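You operate a simulated robot arm through the tools that you are given. There is no shell and no other tool. Be economical: measure what you need, move in short steps, check, and stop when the job is done.

You are at the controls of a simulated robot arm. One attempt, no reset.

## Task
Fetch the carton that says "TEA" from the bike end seat and set it on the six-sided oak blank.

The check looks at the end state, three seconds after you hand in, the way a careful person would. Anything else that was tipped, shoved, dropped, spilled or broken makes it a failure.

## Robot
A 6-joint arm with a two-finger parallel gripper, fixed in place. Base frame: the origin is at the foot of the arm, x ahead of it, y to its left, z up; the work surface is at about z = 0. Units: m, degrees, N and s.
With the tool pointing down near the work surface it reaches from about 0.16 to 0.42 m from the base axis. Its first joint turns from -66.0 to 66.0 degrees. Payload 1.57 kg.
The TCP is the grasp point between the finger pads, 0.03 m short of the fingertips. In the tool frame z runs along the fingers and y along their closing line. Largest opening 0.08 m; finger width 0.017, thickness 0.012; the body of the gripper, 0.04 by 0.082 m, starts 0.08 m behind the TCP.
Orientation is that of the tool frame in the base frame, as [roll, pitch, yaw] about the fixed x, y, z axes, in that order (R = Rz(yaw) Ry(pitch) Rx(roll)). With the fingers straight down and closing along the base's y, the tool's x points along the base's -x, its y along +y and its z along -z.

## Interface
- The arm moves only by the tool drive_tool. Its argument "rows" is a list of rows, each a list of 5 numbers: the shift along the tool's x, y, z in mm, then the turn about the tool's z in degrees, then the closure in counts, from 0 (fully open) to 255 (shut). In form: [[tx, ty, tz, yaw, claw], ...]. A call has 1 to 8 rows; each row is the pose to reach, as a shift and turn from the pose commanded when the call began, along the tool's axes at that moment. A row lasts 0.2 s, in which the tool goes at most 0.05 m and 8.6 degrees; a call with a longer step from one row to the next is refused whole, and so is a gripper value outside its range. Where a pose cannot be reached the arm comes as near as it can. A force on the tool above 40 N (or 10 N above the force at the start of the call, whichever is more), or a blocked arm, ends the call early, and 0.2 s more pass. Each finger travels about 0.153 m/s and halts on what it meets, pressing with about 42 N; the grip force reading is that of the motor and also rises with nothing between the fingers. The clock runs only during rows and for 0.2 s after the last one: add rows that repeat a pose to give the fingers time. It gives the time, the measured TCP pose, the force on the tool (base axes), the opening and the grip force at its end, in the units of the frame above (readings bear some noise).
- Cameras (640 x 400 px; columns grow to the right, rows downward): "scene" is fixed at [0.066, -0.3383, 0.412]; the picture's right is [0.75, -0.66, 0.00], its down [-0.45, -0.51, -0.73] and it looks along [0.48, 0.55, -0.68] (base axes); focal length 261 px, centre (320, 200). "wrist" rides on the gripper at [-0.032, 0, -0.078] in the tool frame; the picture's right is [0.00, -1.00, 0.00], its down [0.97, 0.00, -0.24] and it looks along [0.24, 0.00, 0.97] (tool axes); focal length 218 px, centre (320, 200). There is no depth. A picture from a camera that has moved, and an enlarged one, comes with that camera's place and axes in the base frame and with its lens. The place of the scene camera against the robot may be out by one fixed shift of up to 0.012 m in any direction.
- grab_frame(camera): a new picture of that camera. It takes no simulated time.
- close_up(camera, box): a new picture of the part [left, top, right, bottom] of that camera's present view, enlarged. It takes no simulated time.
- hand_in(): hands the job in; it is judged then, once.

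Work in short steps. Places have to be worked out from the pictures, the camera data and where the tool is seen: move nearer, look again, correct. Check each grasp and each placing, and mend what went wrong. You have 90 turns and 46 pictures in all, those below and enlarged ones among them. Open the gripper and draw the arm clear of the work before you hand the job in, unless the task says otherwise; then end with one line.

The tools are called after "Emit:" as name(argument=value, ...) on one line, values as JSON. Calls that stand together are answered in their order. drive_tool: Moves the arm, as the interface text tells. Its arguments: {"type":"object","properties":{"rows":{"type":"array","items":{"type":"array","items":{"type":"number"}}}},"required":["rows"]} The other tools are called the same way: grab_frame (camera) takes a picture; close_up (camera, box) takes an enlarged picture of a part of a camera's view; hand_in () hands the job in.

At the start:

```text
time: 0.0
eef_pos: [0.2446, -0.1388, 0.2191]
tcp_rot: [-179.9, 0.2, 179.9]
force: [-1.0, -0.2, -0.4]
finger_gap: 0.0799
gripper_force: 0.0
```

scene: 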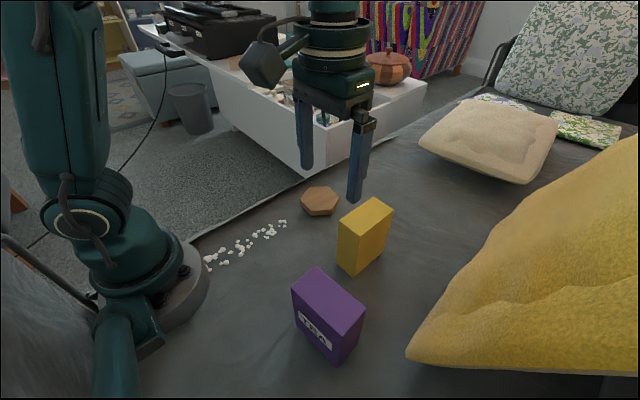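
wrist: 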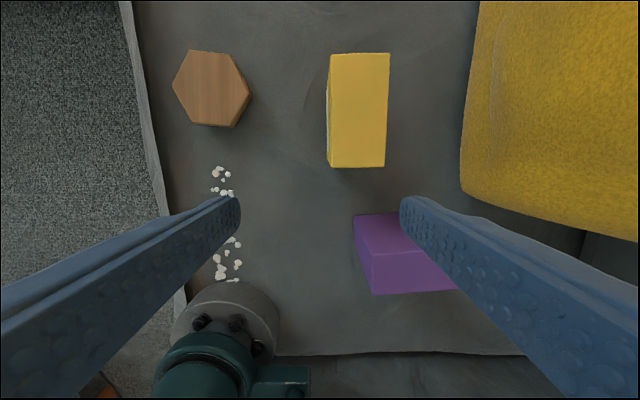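

The purple carton seems to carry lettering; the yellow one may have a label on a hidden side. I'll zoom in on both.

Emit:
close_up(camera="scene", box=[260, 180, 420, 380])

Emit:
close_up(camera="wrist", box=[160, 30, 480, 310])

```text
2.00 times, centred on (340, 280) of scene
camera zoom: at [0.066, -0.3383, 0.412], right [0.75, -0.66, 0.0], down [-0.45, -0.51, -0.73], along [0.48, 0.55, -0.68], focal length 522 px, centre (280, 40)
```

zoom: 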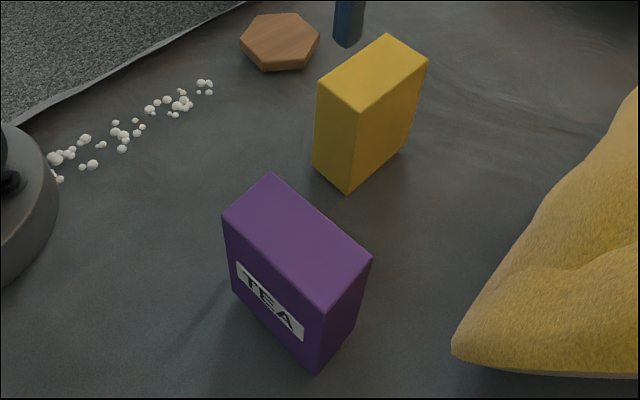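

```text
1.43 times, centred on (320, 170) of wrist
camera zoom: at [0.2761, -0.1385, 0.2971], right [0.0, -1.0, 0.0], down [-0.97, 0.0, 0.24], along [-0.24, 0.0, -0.97], focal length 312 px, centre (320, 243)
```

zoom: 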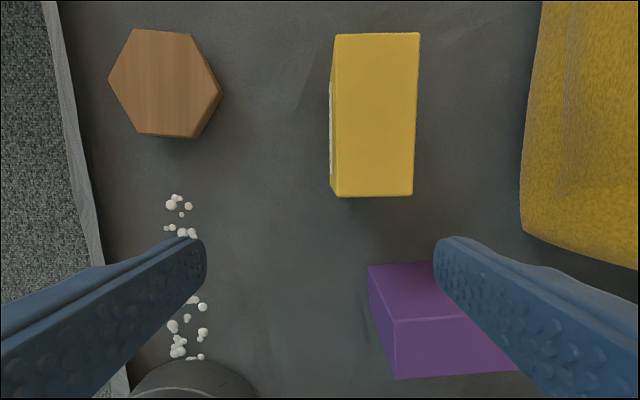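

The purple carton reads TEA. From both cameras I judge it to be centred near (0.162, -0.230), about 0.11 m tall, 0.042 wide roughly along x and 0.082 long along y. The closing line must turn to lie along x, so I'll move over it at the present height while turning.

Emit:
drive_tool(rows=[[10, -11, 0, 8.5, 0], [20, -22, 0, 17, 0], [30, -33, 0, 25.5, 0], [40, -44, 0, 34, 0], [50, -55, 0, 42.5, 0], [60, -66, 0, 51, 0], [70, -77, 0, 59.5, 0], [80, -88, 0, 68, 0]])

```text
time: 1.8
eef_pos: [0.1623, -0.2264, 0.2188]
tcp_rot: [-180.0, 0.1, 111.9]
force: [-0.6, -0.2, -0.7]
finger_gap: 0.0798
gripper_force: 0.1
```

The tool is over the carton; I'll finish the turn to about 94.5 degrees, then check with pictures.

Emit:
drive_tool(rows=[[0, 0, 0, 8.5, 0], [0, 0, 0, 17, 0]])

Emit:
grab_frame(camera="wrist")

Emit:
grab_frame(camera="scene")

```text
time: 2.4
eef_pos: [0.1621, -0.2273, 0.2195]
tcp_rot: [179.9, 0.1, 94.8]
force: [-0.4, -0.3, 0.0]
finger_gap: 0.0801
gripper_force: 0.0
```

```text
41 pictures are left
camera wrist: at [0.1661, -0.2578, 0.2974], right [-1.0, -0.08, 0.0], down [-0.08, 0.97, 0.24], along [-0.02, 0.24, -0.97], focal length 218 px, centre (320, 200)
```

wrist: 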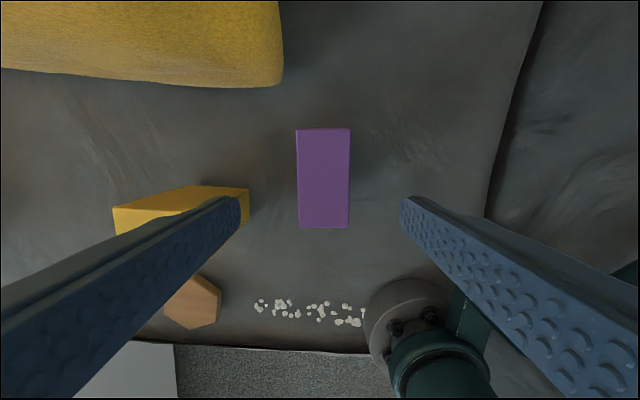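

```text
40 pictures are left
```

scene: 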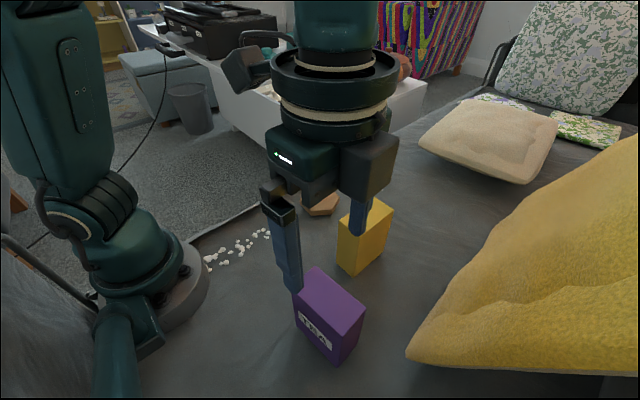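

The carton sits between the fingers, well aligned, about 3 mm off in tool -y and 4 mm in tool -x. I'll correct this and lower to z about 0.075 with the fingers open.

Emit:
drive_tool(rows=[[-4, -3, 0, 0, 0], [-4, -3, 25, 0, 0], [-4, -3, 50, 0, 0], [-4, -3, 75, 0, 0]])

Emit:
grab_frame(camera="wrist")

```text
time: 3.4
eef_pos: [0.1618, -0.2305, 0.1441]
tcp_rot: [179.8, 0.1, 94.9]
force: [-0.7, 0.1, 0.1]
finger_gap: 0.08
gripper_force: 0.1
```

```text
39 pictures are left
camera wrist: at [0.1644, -0.2614, 0.2216], right [-1.0, -0.09, 0.0], down [-0.08, 0.97, 0.24], along [-0.02, 0.24, -0.97], focal length 218 px, centre (320, 200)
```

wrist: 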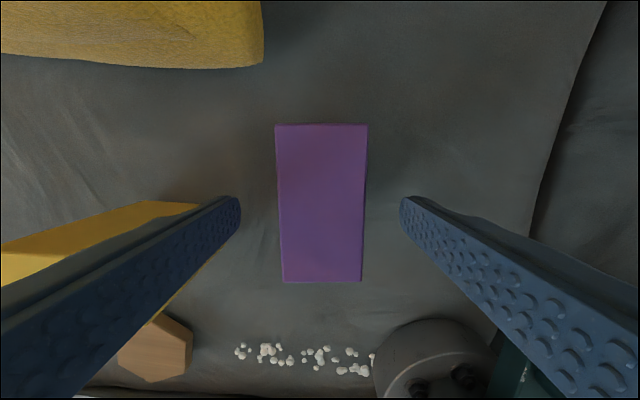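

It's centred to about 2 mm. I'll lower another 67 mm, then close and wait.

Emit:
drive_tool(rows=[[-1, 0, 25, 0, 0], [-2, 0, 50, 0, 0], [-2, 0, 67, 0, 0], [-2, 0, 67, 0, 0]])

Emit:
drive_tool(rows=[[0, 0, 0, 0, 255], [0, 0, 0, 0, 255], [0, 0, 0, 0, 255]])

Emit:
grab_frame(camera="scene")

```text
time: 4.4
eef_pos: [0.1608, -0.2318, 0.0775]
tcp_rot: [180.0, 0.1, 94.9]
force: [-0.2, 0.1, 0.0]
finger_gap: 0.08
gripper_force: 0.0
```

```text
time: 5.2
eef_pos: [0.161, -0.2316, 0.0785]
tcp_rot: [179.9, 0.1, 95.0]
force: [-1.4, 0.1, -0.1]
finger_gap: 0.0443
gripper_force: 41.9
```

```text
38 pictures are left
```

scene: 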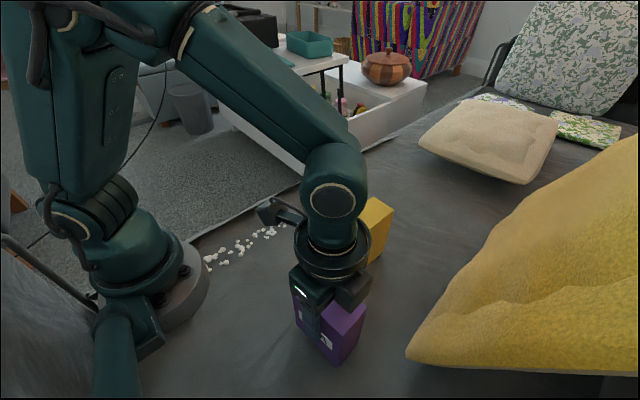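

The grip holds at a 44 mm gap with 42 N. I'll lift slowly straight up, 140 mm.

Emit:
drive_tool(rows=[[0, 0, -10, 0, 255], [0, 0, -30, 0, 255], [0, 0, -50, 0, 255], [0, 0, -70, 0, 255], [0, 0, -90, 0, 255], [0, 0, -110, 0, 255], [0, 0, -130, 0, 255], [0, 0, -145, 0, 255]])

Emit:
grab_frame(camera="scene")

```text
time: 7.0
eef_pos: [0.1607, -0.2329, 0.2223]
tcp_rot: [179.9, -0.1, 95.0]
force: [0.3, -0.8, 0.0]
finger_gap: 0.0441
gripper_force: 42.2
```

```text
37 pictures are left
```

scene: 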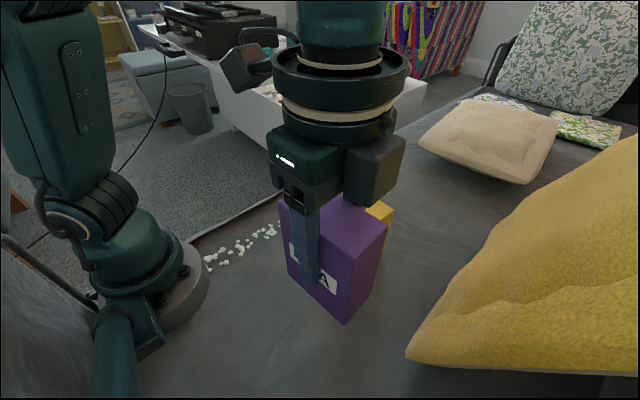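

The carton is lifted cleanly with its bottom near z = 0.14. I'll swing it left towards (0.215, -0.075), staying clear of the yellow carton, and turn it back.

Emit:
drive_tool(rows=[[19, 8, 0, -8.5, 255], [38, 17, 0, -17, 255], [57, 25, 0, -25.5, 255], [76, 34, 0, -34, 255], [95, 42, 0, -42.5, 255], [115, 51, 0, -51, 255], [134, 59, 0, -59.5, 255], [153, 67, 0, -68, 255]])

Emit:
grab_frame(camera="wrist")

Emit:
grab_frame(camera="scene")

```text
time: 8.8
eef_pos: [0.2147, -0.074, 0.2222]
tcp_rot: [-179.8, 0.1, 163.1]
force: [0.2, -0.1, -0.6]
finger_gap: 0.0443
gripper_force: 42.2
```

```text
36 pictures are left
camera wrist: at [0.2449, -0.0828, 0.299], right [-0.29, -0.96, 0.0], down [-0.93, 0.28, 0.24], along [-0.23, 0.07, -0.97], focal length 218 px, centre (320, 200)
```

wrist: 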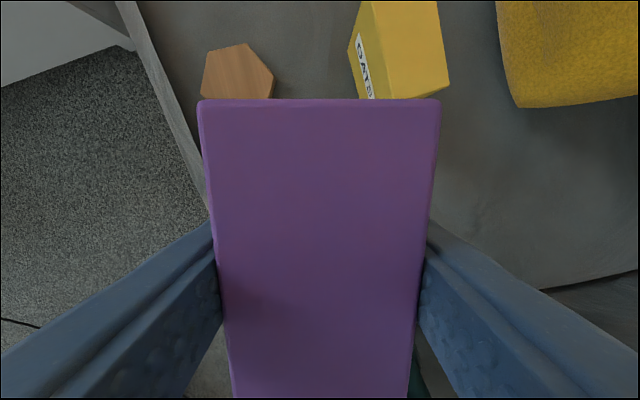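

```text
35 pictures are left
```

scene: 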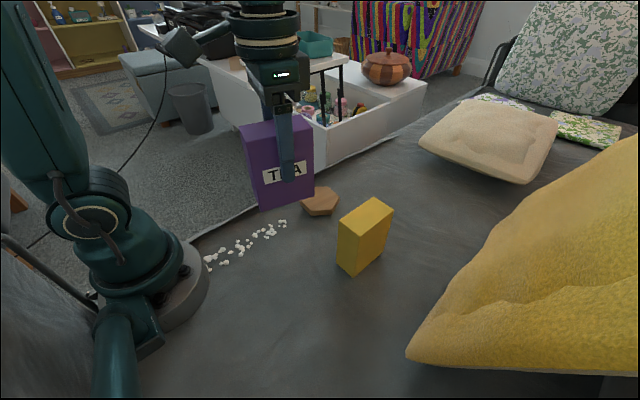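

The yellow carton says OATS, so purple is right. I'll zoom on the hexagon to measure its place, thickness and orientation.

Emit:
close_up(camera="scene", box=[280, 170, 360, 230])

Emit:
close_up(camera="wrist", box=[180, 30, 300, 110])

```text
6.67 times, centred on (320, 200) of scene
camera zoom: at [0.066, -0.3383, 0.412], right [0.75, -0.66, 0.0], down [-0.45, -0.51, -0.73], along [0.48, 0.55, -0.68], focal length 1739 px, centre (320, 200)
```

zoom: 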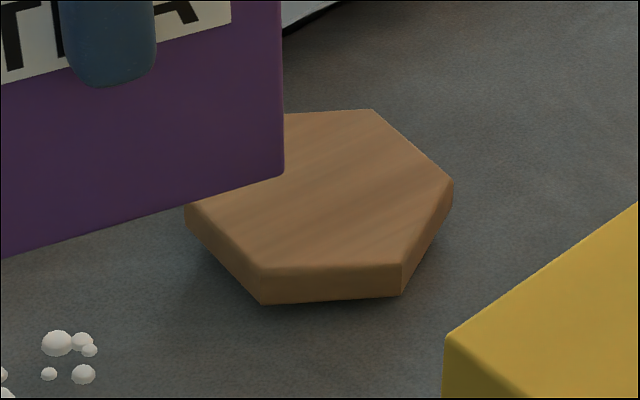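

```text
5.00 times, centred on (240, 70) of wrist
camera zoom: at [0.2449, -0.0828, 0.299], right [-0.29, -0.96, 0.0], down [-0.93, 0.28, 0.24], along [-0.23, 0.07, -0.97], focal length 1091 px, centre (720, 850)
```

zoom: 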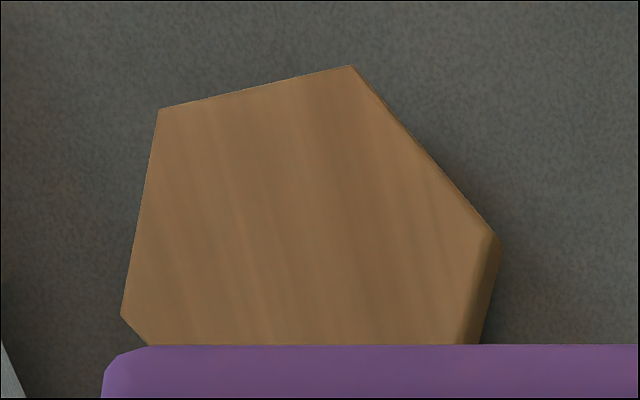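

From the wrist view, the hexagon is centred near (0.340, -0.009), with a top at about z = 0.017, 0.079 m across flats, and flats facing about -5.4 degrees from x. The carton's long side fits there at tool yaw 174.6, so I'll move above it at this height.

Emit:
drive_tool(rows=[[-17, 16, 0, -2, 255], [-34, 33, 0, -4, 255], [-51, 50, 0, -6, 255], [-68, 66, 0, -8, 255], [-85, 83, 0, -10, 255], [-101, 99, 0, -11.5, 255], [-101, 99, 0, -11.5, 255]])

Emit:
grab_frame(camera="scene")

Emit:
grab_frame(camera="wrist")

```text
time: 10.4
eef_pos: [0.3392, -0.0105, 0.2217]
tcp_rot: [-179.9, -0.1, 174.4]
force: [0.6, -0.3, -1.4]
finger_gap: 0.0439
gripper_force: 41.7
```

```text
32 pictures are left
```

scene: 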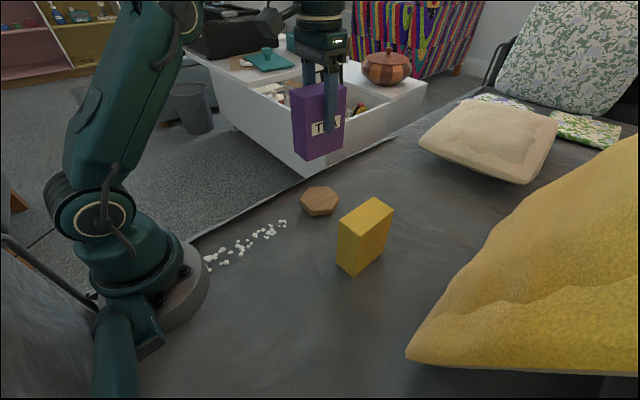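

```text
31 pictures are left
camera wrist: at [0.3717, -0.0132, 0.2996], right [-0.1, -1.0, 0.0], down [-0.97, 0.09, 0.24], along [-0.24, 0.02, -0.97], focal length 218 px, centre (320, 200)
```

wrist: 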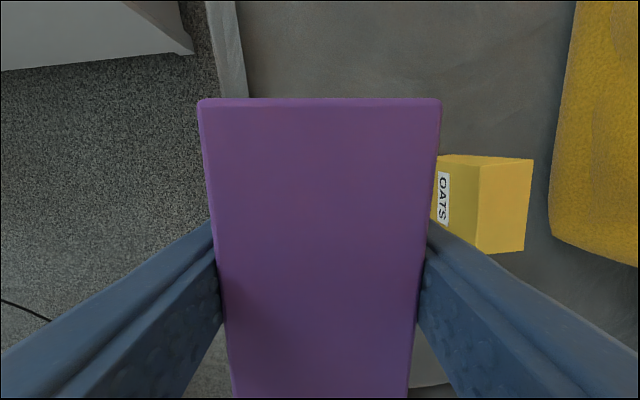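

It's positioned above the hexagon. I'll lower 105 mm to leave about 20 mm of gap, then check the alignment.

Emit:
drive_tool(rows=[[-1, 1, 15, 0, 255], [-1, 1, 30, 0, 255], [-1, 1, 45, 0, 255], [-1, 1, 60, 0, 255], [-1, 1, 75, 0, 255], [-1, 1, 90, 0, 255], [-1, 1, 105, 0, 255]])

Emit:
close_up(camera="scene", box=[260, 120, 388, 230])

```text
time: 12.0
eef_pos: [0.3419, -0.0094, 0.1165]
tcp_rot: [179.9, 0.1, 174.3]
force: [0.5, 0.0, -0.9]
finger_gap: 0.044
gripper_force: 42.0
```

```text
3.64 times, centred on (324, 175) of scene
camera zoom: at [0.066, -0.3383, 0.412], right [0.75, -0.66, 0.0], down [-0.45, -0.51, -0.73], along [0.48, 0.55, -0.68], focal length 949 px, centre (306, 291)
```

zoom: 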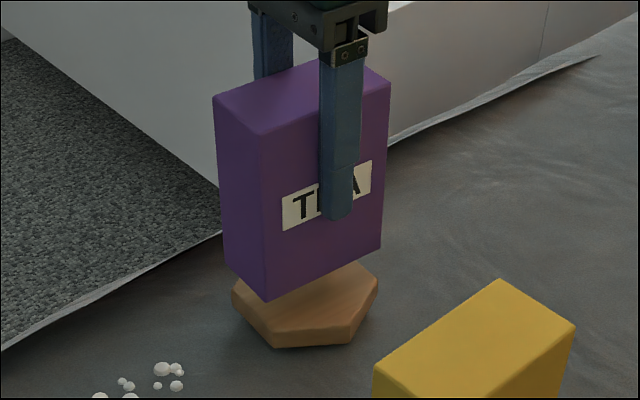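

Compared in the same camera, the carton is within about 3 mm of the hexagon's centre. I'll trim by 2 mm and 1 mm and lower gently towards contact, expected near z = 0.096.

Emit:
drive_tool(rows=[[2, -1, 0, 0, 255], [2, -1, 5, 0, 255], [2, -1, 10, 0, 255], [2, -1, 14, 0, 255], [2, -1, 16, 0, 255], [2, -1, 17, 0, 255]])

Emit:
close_up(camera="scene", box=[280, 170, 360, 230])

```text
time: 13.4
eef_pos: [0.339, -0.0108, 0.1004]
tcp_rot: [-180.0, 0.0, 174.4]
force: [-0.3, 0.6, -0.5]
finger_gap: 0.0438
gripper_force: 42.1
```

```text
6.67 times, centred on (320, 200) of scene
camera zoom: at [0.066, -0.3383, 0.412], right [0.75, -0.66, 0.0], down [-0.45, -0.51, -0.73], along [0.48, 0.55, -0.68], focal length 1739 px, centre (320, 200)
```

zoom: 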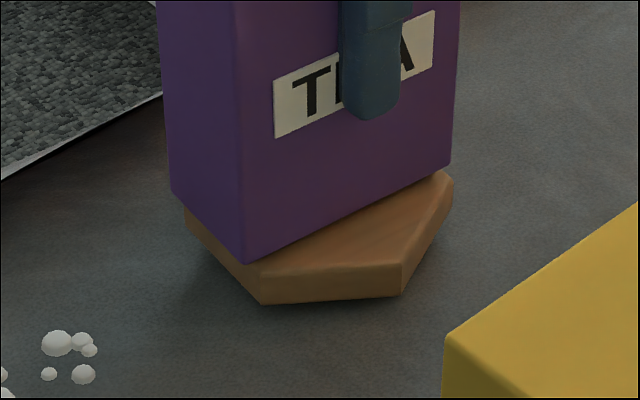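

The carton is a few mm above the block. I'll lower in 1 mm steps until force shows contact, then compare the overhang front and back.

Emit:
drive_tool(rows=[[0, 0, 1, 0, 255], [0, 0, 2, 0, 255], [0, 0, 3, 0, 255]])

Emit:
close_up(camera="scene", box=[280, 170, 360, 230])

```text
time: 14.2
eef_pos: [0.3397, -0.009, 0.0964]
tcp_rot: [-180.0, 0.0, 174.4]
force: [0.1, -0.1, -0.5]
finger_gap: 0.0442
gripper_force: 42.4
```

```text
6.67 times, centred on (320, 200) of scene
camera zoom: at [0.066, -0.3383, 0.412], right [0.75, -0.66, 0.0], down [-0.45, -0.51, -0.73], along [0.48, 0.55, -0.68], focal length 1739 px, centre (320, 200)
```

zoom: 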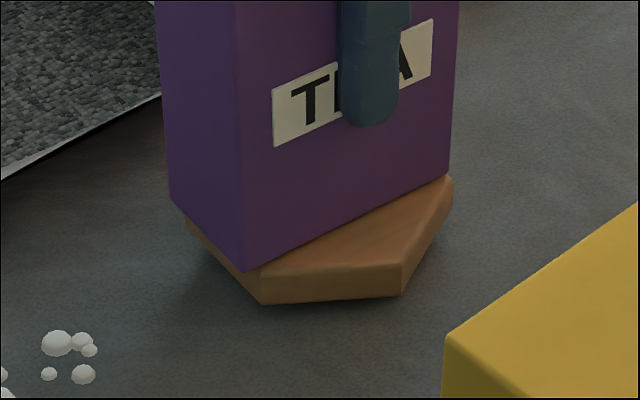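

The carton overhangs the near edge more than the far one, and sits slightly left. I'll raise 2 mm, shift about +2 mm x and -2 mm y, then lower until contact.

Emit:
drive_tool(rows=[[0, 0, -2, 0, 255], [-2.2, -1.8, -2, 0, 255], [-2.2, -1.8, 0, 0, 255], [-2.2, -1.8, 1, 0, 255], [-2.2, -1.8, 2, 0, 255], [-2.2, -1.8, 2, 0, 255]])

Emit:
close_up(camera="scene", box=[280, 170, 360, 230])

```text
time: 15.6
eef_pos: [0.3405, -0.0104, 0.0954]
tcp_rot: [-179.9, 0.1, 174.4]
force: [-6.0, 1.3, 27.8]
finger_gap: 0.0443
gripper_force: 41.8
```

```text
6.67 times, centred on (320, 200) of scene
camera zoom: at [0.0659, -0.3383, 0.412], right [0.75, -0.66, 0.0], down [-0.45, -0.51, -0.73], along [0.48, 0.55, -0.68], focal length 1739 px, centre (320, 200)
```

zoom: 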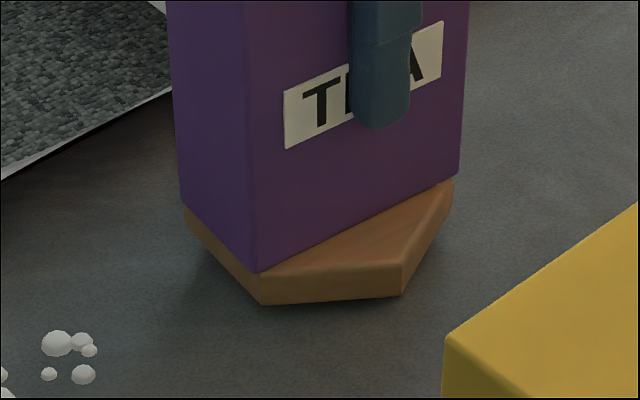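

Contact is confirmed at 28 N and the carton is now well centred. I'll ease off about 1 mm, then open the fingers.

Emit:
drive_tool(rows=[[0, 0, -1, 0, 255], [0, 0, -1, 0, 200], [0, 0, -1, 0, 120], [0, 0, -1, 0, 40], [0, 0, -1, 0, 0], [0, 0, -1, 0, 0], [0, 0, -1, 0, 0]])

Emit:
grab_frame(camera="wrist")

Emit:
close_up(camera="scene", box=[260, 120, 388, 230])

```text
time: 17.2
eef_pos: [0.3408, -0.0109, 0.0961]
tcp_rot: [-179.9, 0.1, 174.4]
force: [0.3, 0.2, 1.0]
finger_gap: 0.0801
gripper_force: 0.2
```

```text
26 pictures are left
camera wrist: at [0.3738, -0.0143, 0.1736], right [-0.1, -1.0, 0.0], down [-0.97, 0.1, 0.24], along [-0.24, 0.02, -0.97], focal length 218 px, centre (320, 200)
```

wrist: 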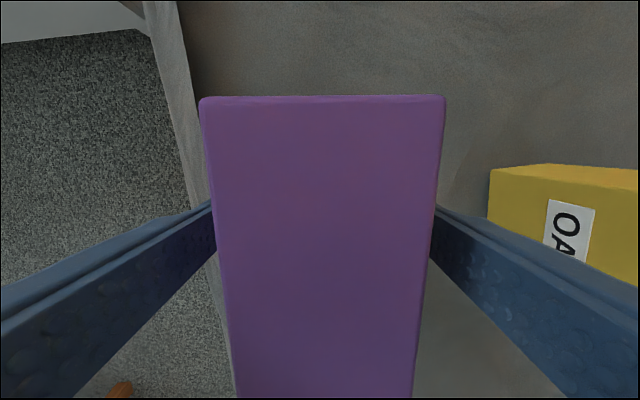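

```text
3.64 times, centred on (324, 175) of scene
camera zoom: at [0.066, -0.3383, 0.412], right [0.75, -0.66, 0.0], down [-0.45, -0.51, -0.73], along [0.48, 0.55, -0.68], focal length 949 px, centre (306, 291)
```

zoom: 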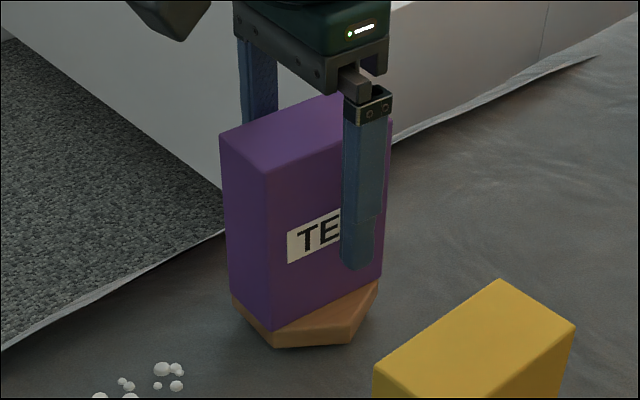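

The carton stands upright and released, with the fingers clear on both sides. I'll retreat straight up.

Emit:
drive_tool(rows=[[0, 0, -10, 0, 0], [0, 0, -30, 0, 0], [0, 0, -50, 0, 0], [0, 0, -70, 0, 0], [0, 0, -90, 0, 0], [0, 0, -110, 0, 0], [0, 0, -125, 0, 0]])

Emit:
grab_frame(camera="scene")

```text
time: 18.8
eef_pos: [0.3403, -0.0118, 0.2214]
tcp_rot: [-179.8, 0.2, 174.4]
force: [0.3, -0.4, 0.4]
finger_gap: 0.0801
gripper_force: 0.0
```

```text
24 pictures are left
```

scene: 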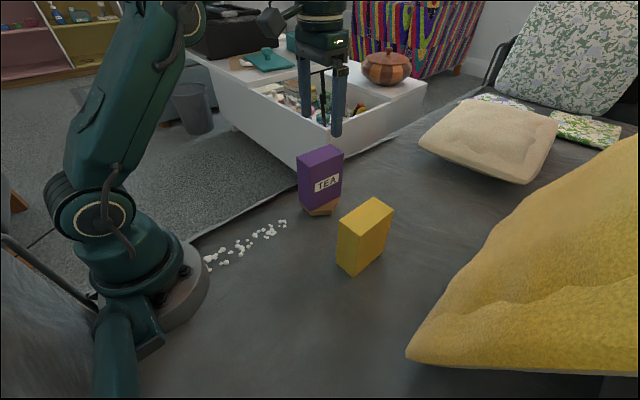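

The carton stands on the hexagon and nothing else has moved. I'll draw the arm back 100 mm and take a last look.

Emit:
drive_tool(rows=[[25, 0, 0, 0, 0], [50, 0, 0, 0, 0], [75, 0, 0, 0, 0], [100, 0, 0, 0, 0]])

Emit:
close_up(camera="scene", box=[260, 120, 388, 230])

Emit:
grab_frame(camera="wrist")

```text
time: 19.8
eef_pos: [0.241, -0.0006, 0.2211]
tcp_rot: [-179.9, 0.1, 174.4]
force: [-0.7, 0.3, -0.4]
finger_gap: 0.0801
gripper_force: 0.0
```

```text
3.64 times, centred on (324, 175) of scene
camera zoom: at [0.066, -0.3383, 0.412], right [0.75, -0.66, 0.0], down [-0.45, -0.51, -0.73], along [0.48, 0.55, -0.68], focal length 949 px, centre (306, 291)
```

zoom: 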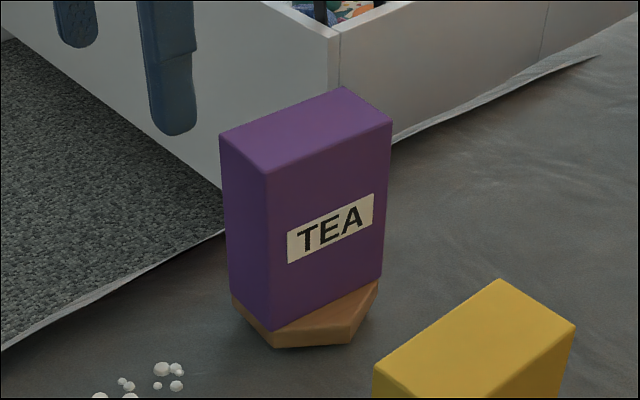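

```text
22 pictures are left
camera wrist: at [0.2738, -0.0031, 0.299], right [-0.1, -1.0, 0.0], down [-0.97, 0.09, 0.24], along [-0.24, 0.02, -0.97], focal length 218 px, centre (320, 200)
```

wrist: 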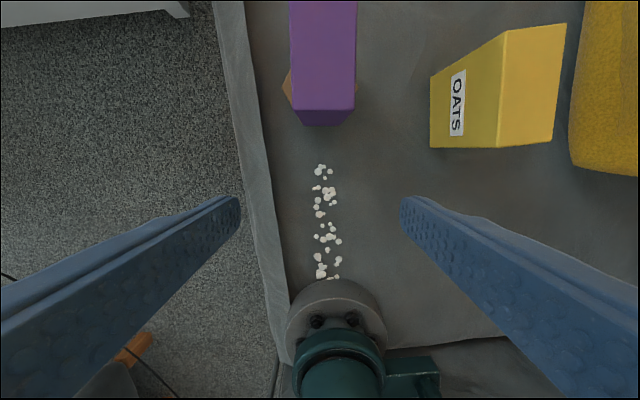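

The carton is upright and centred on the hexagon, the arm is clear and the gripper is open. Handing in.

Emit:
hand_in()

```text
The job is handed in.
```

The TEA carton is standing upright on the six-sided oak blank, with nothing else disturbed in the last pictures; the gripper is open and the arm is clear.
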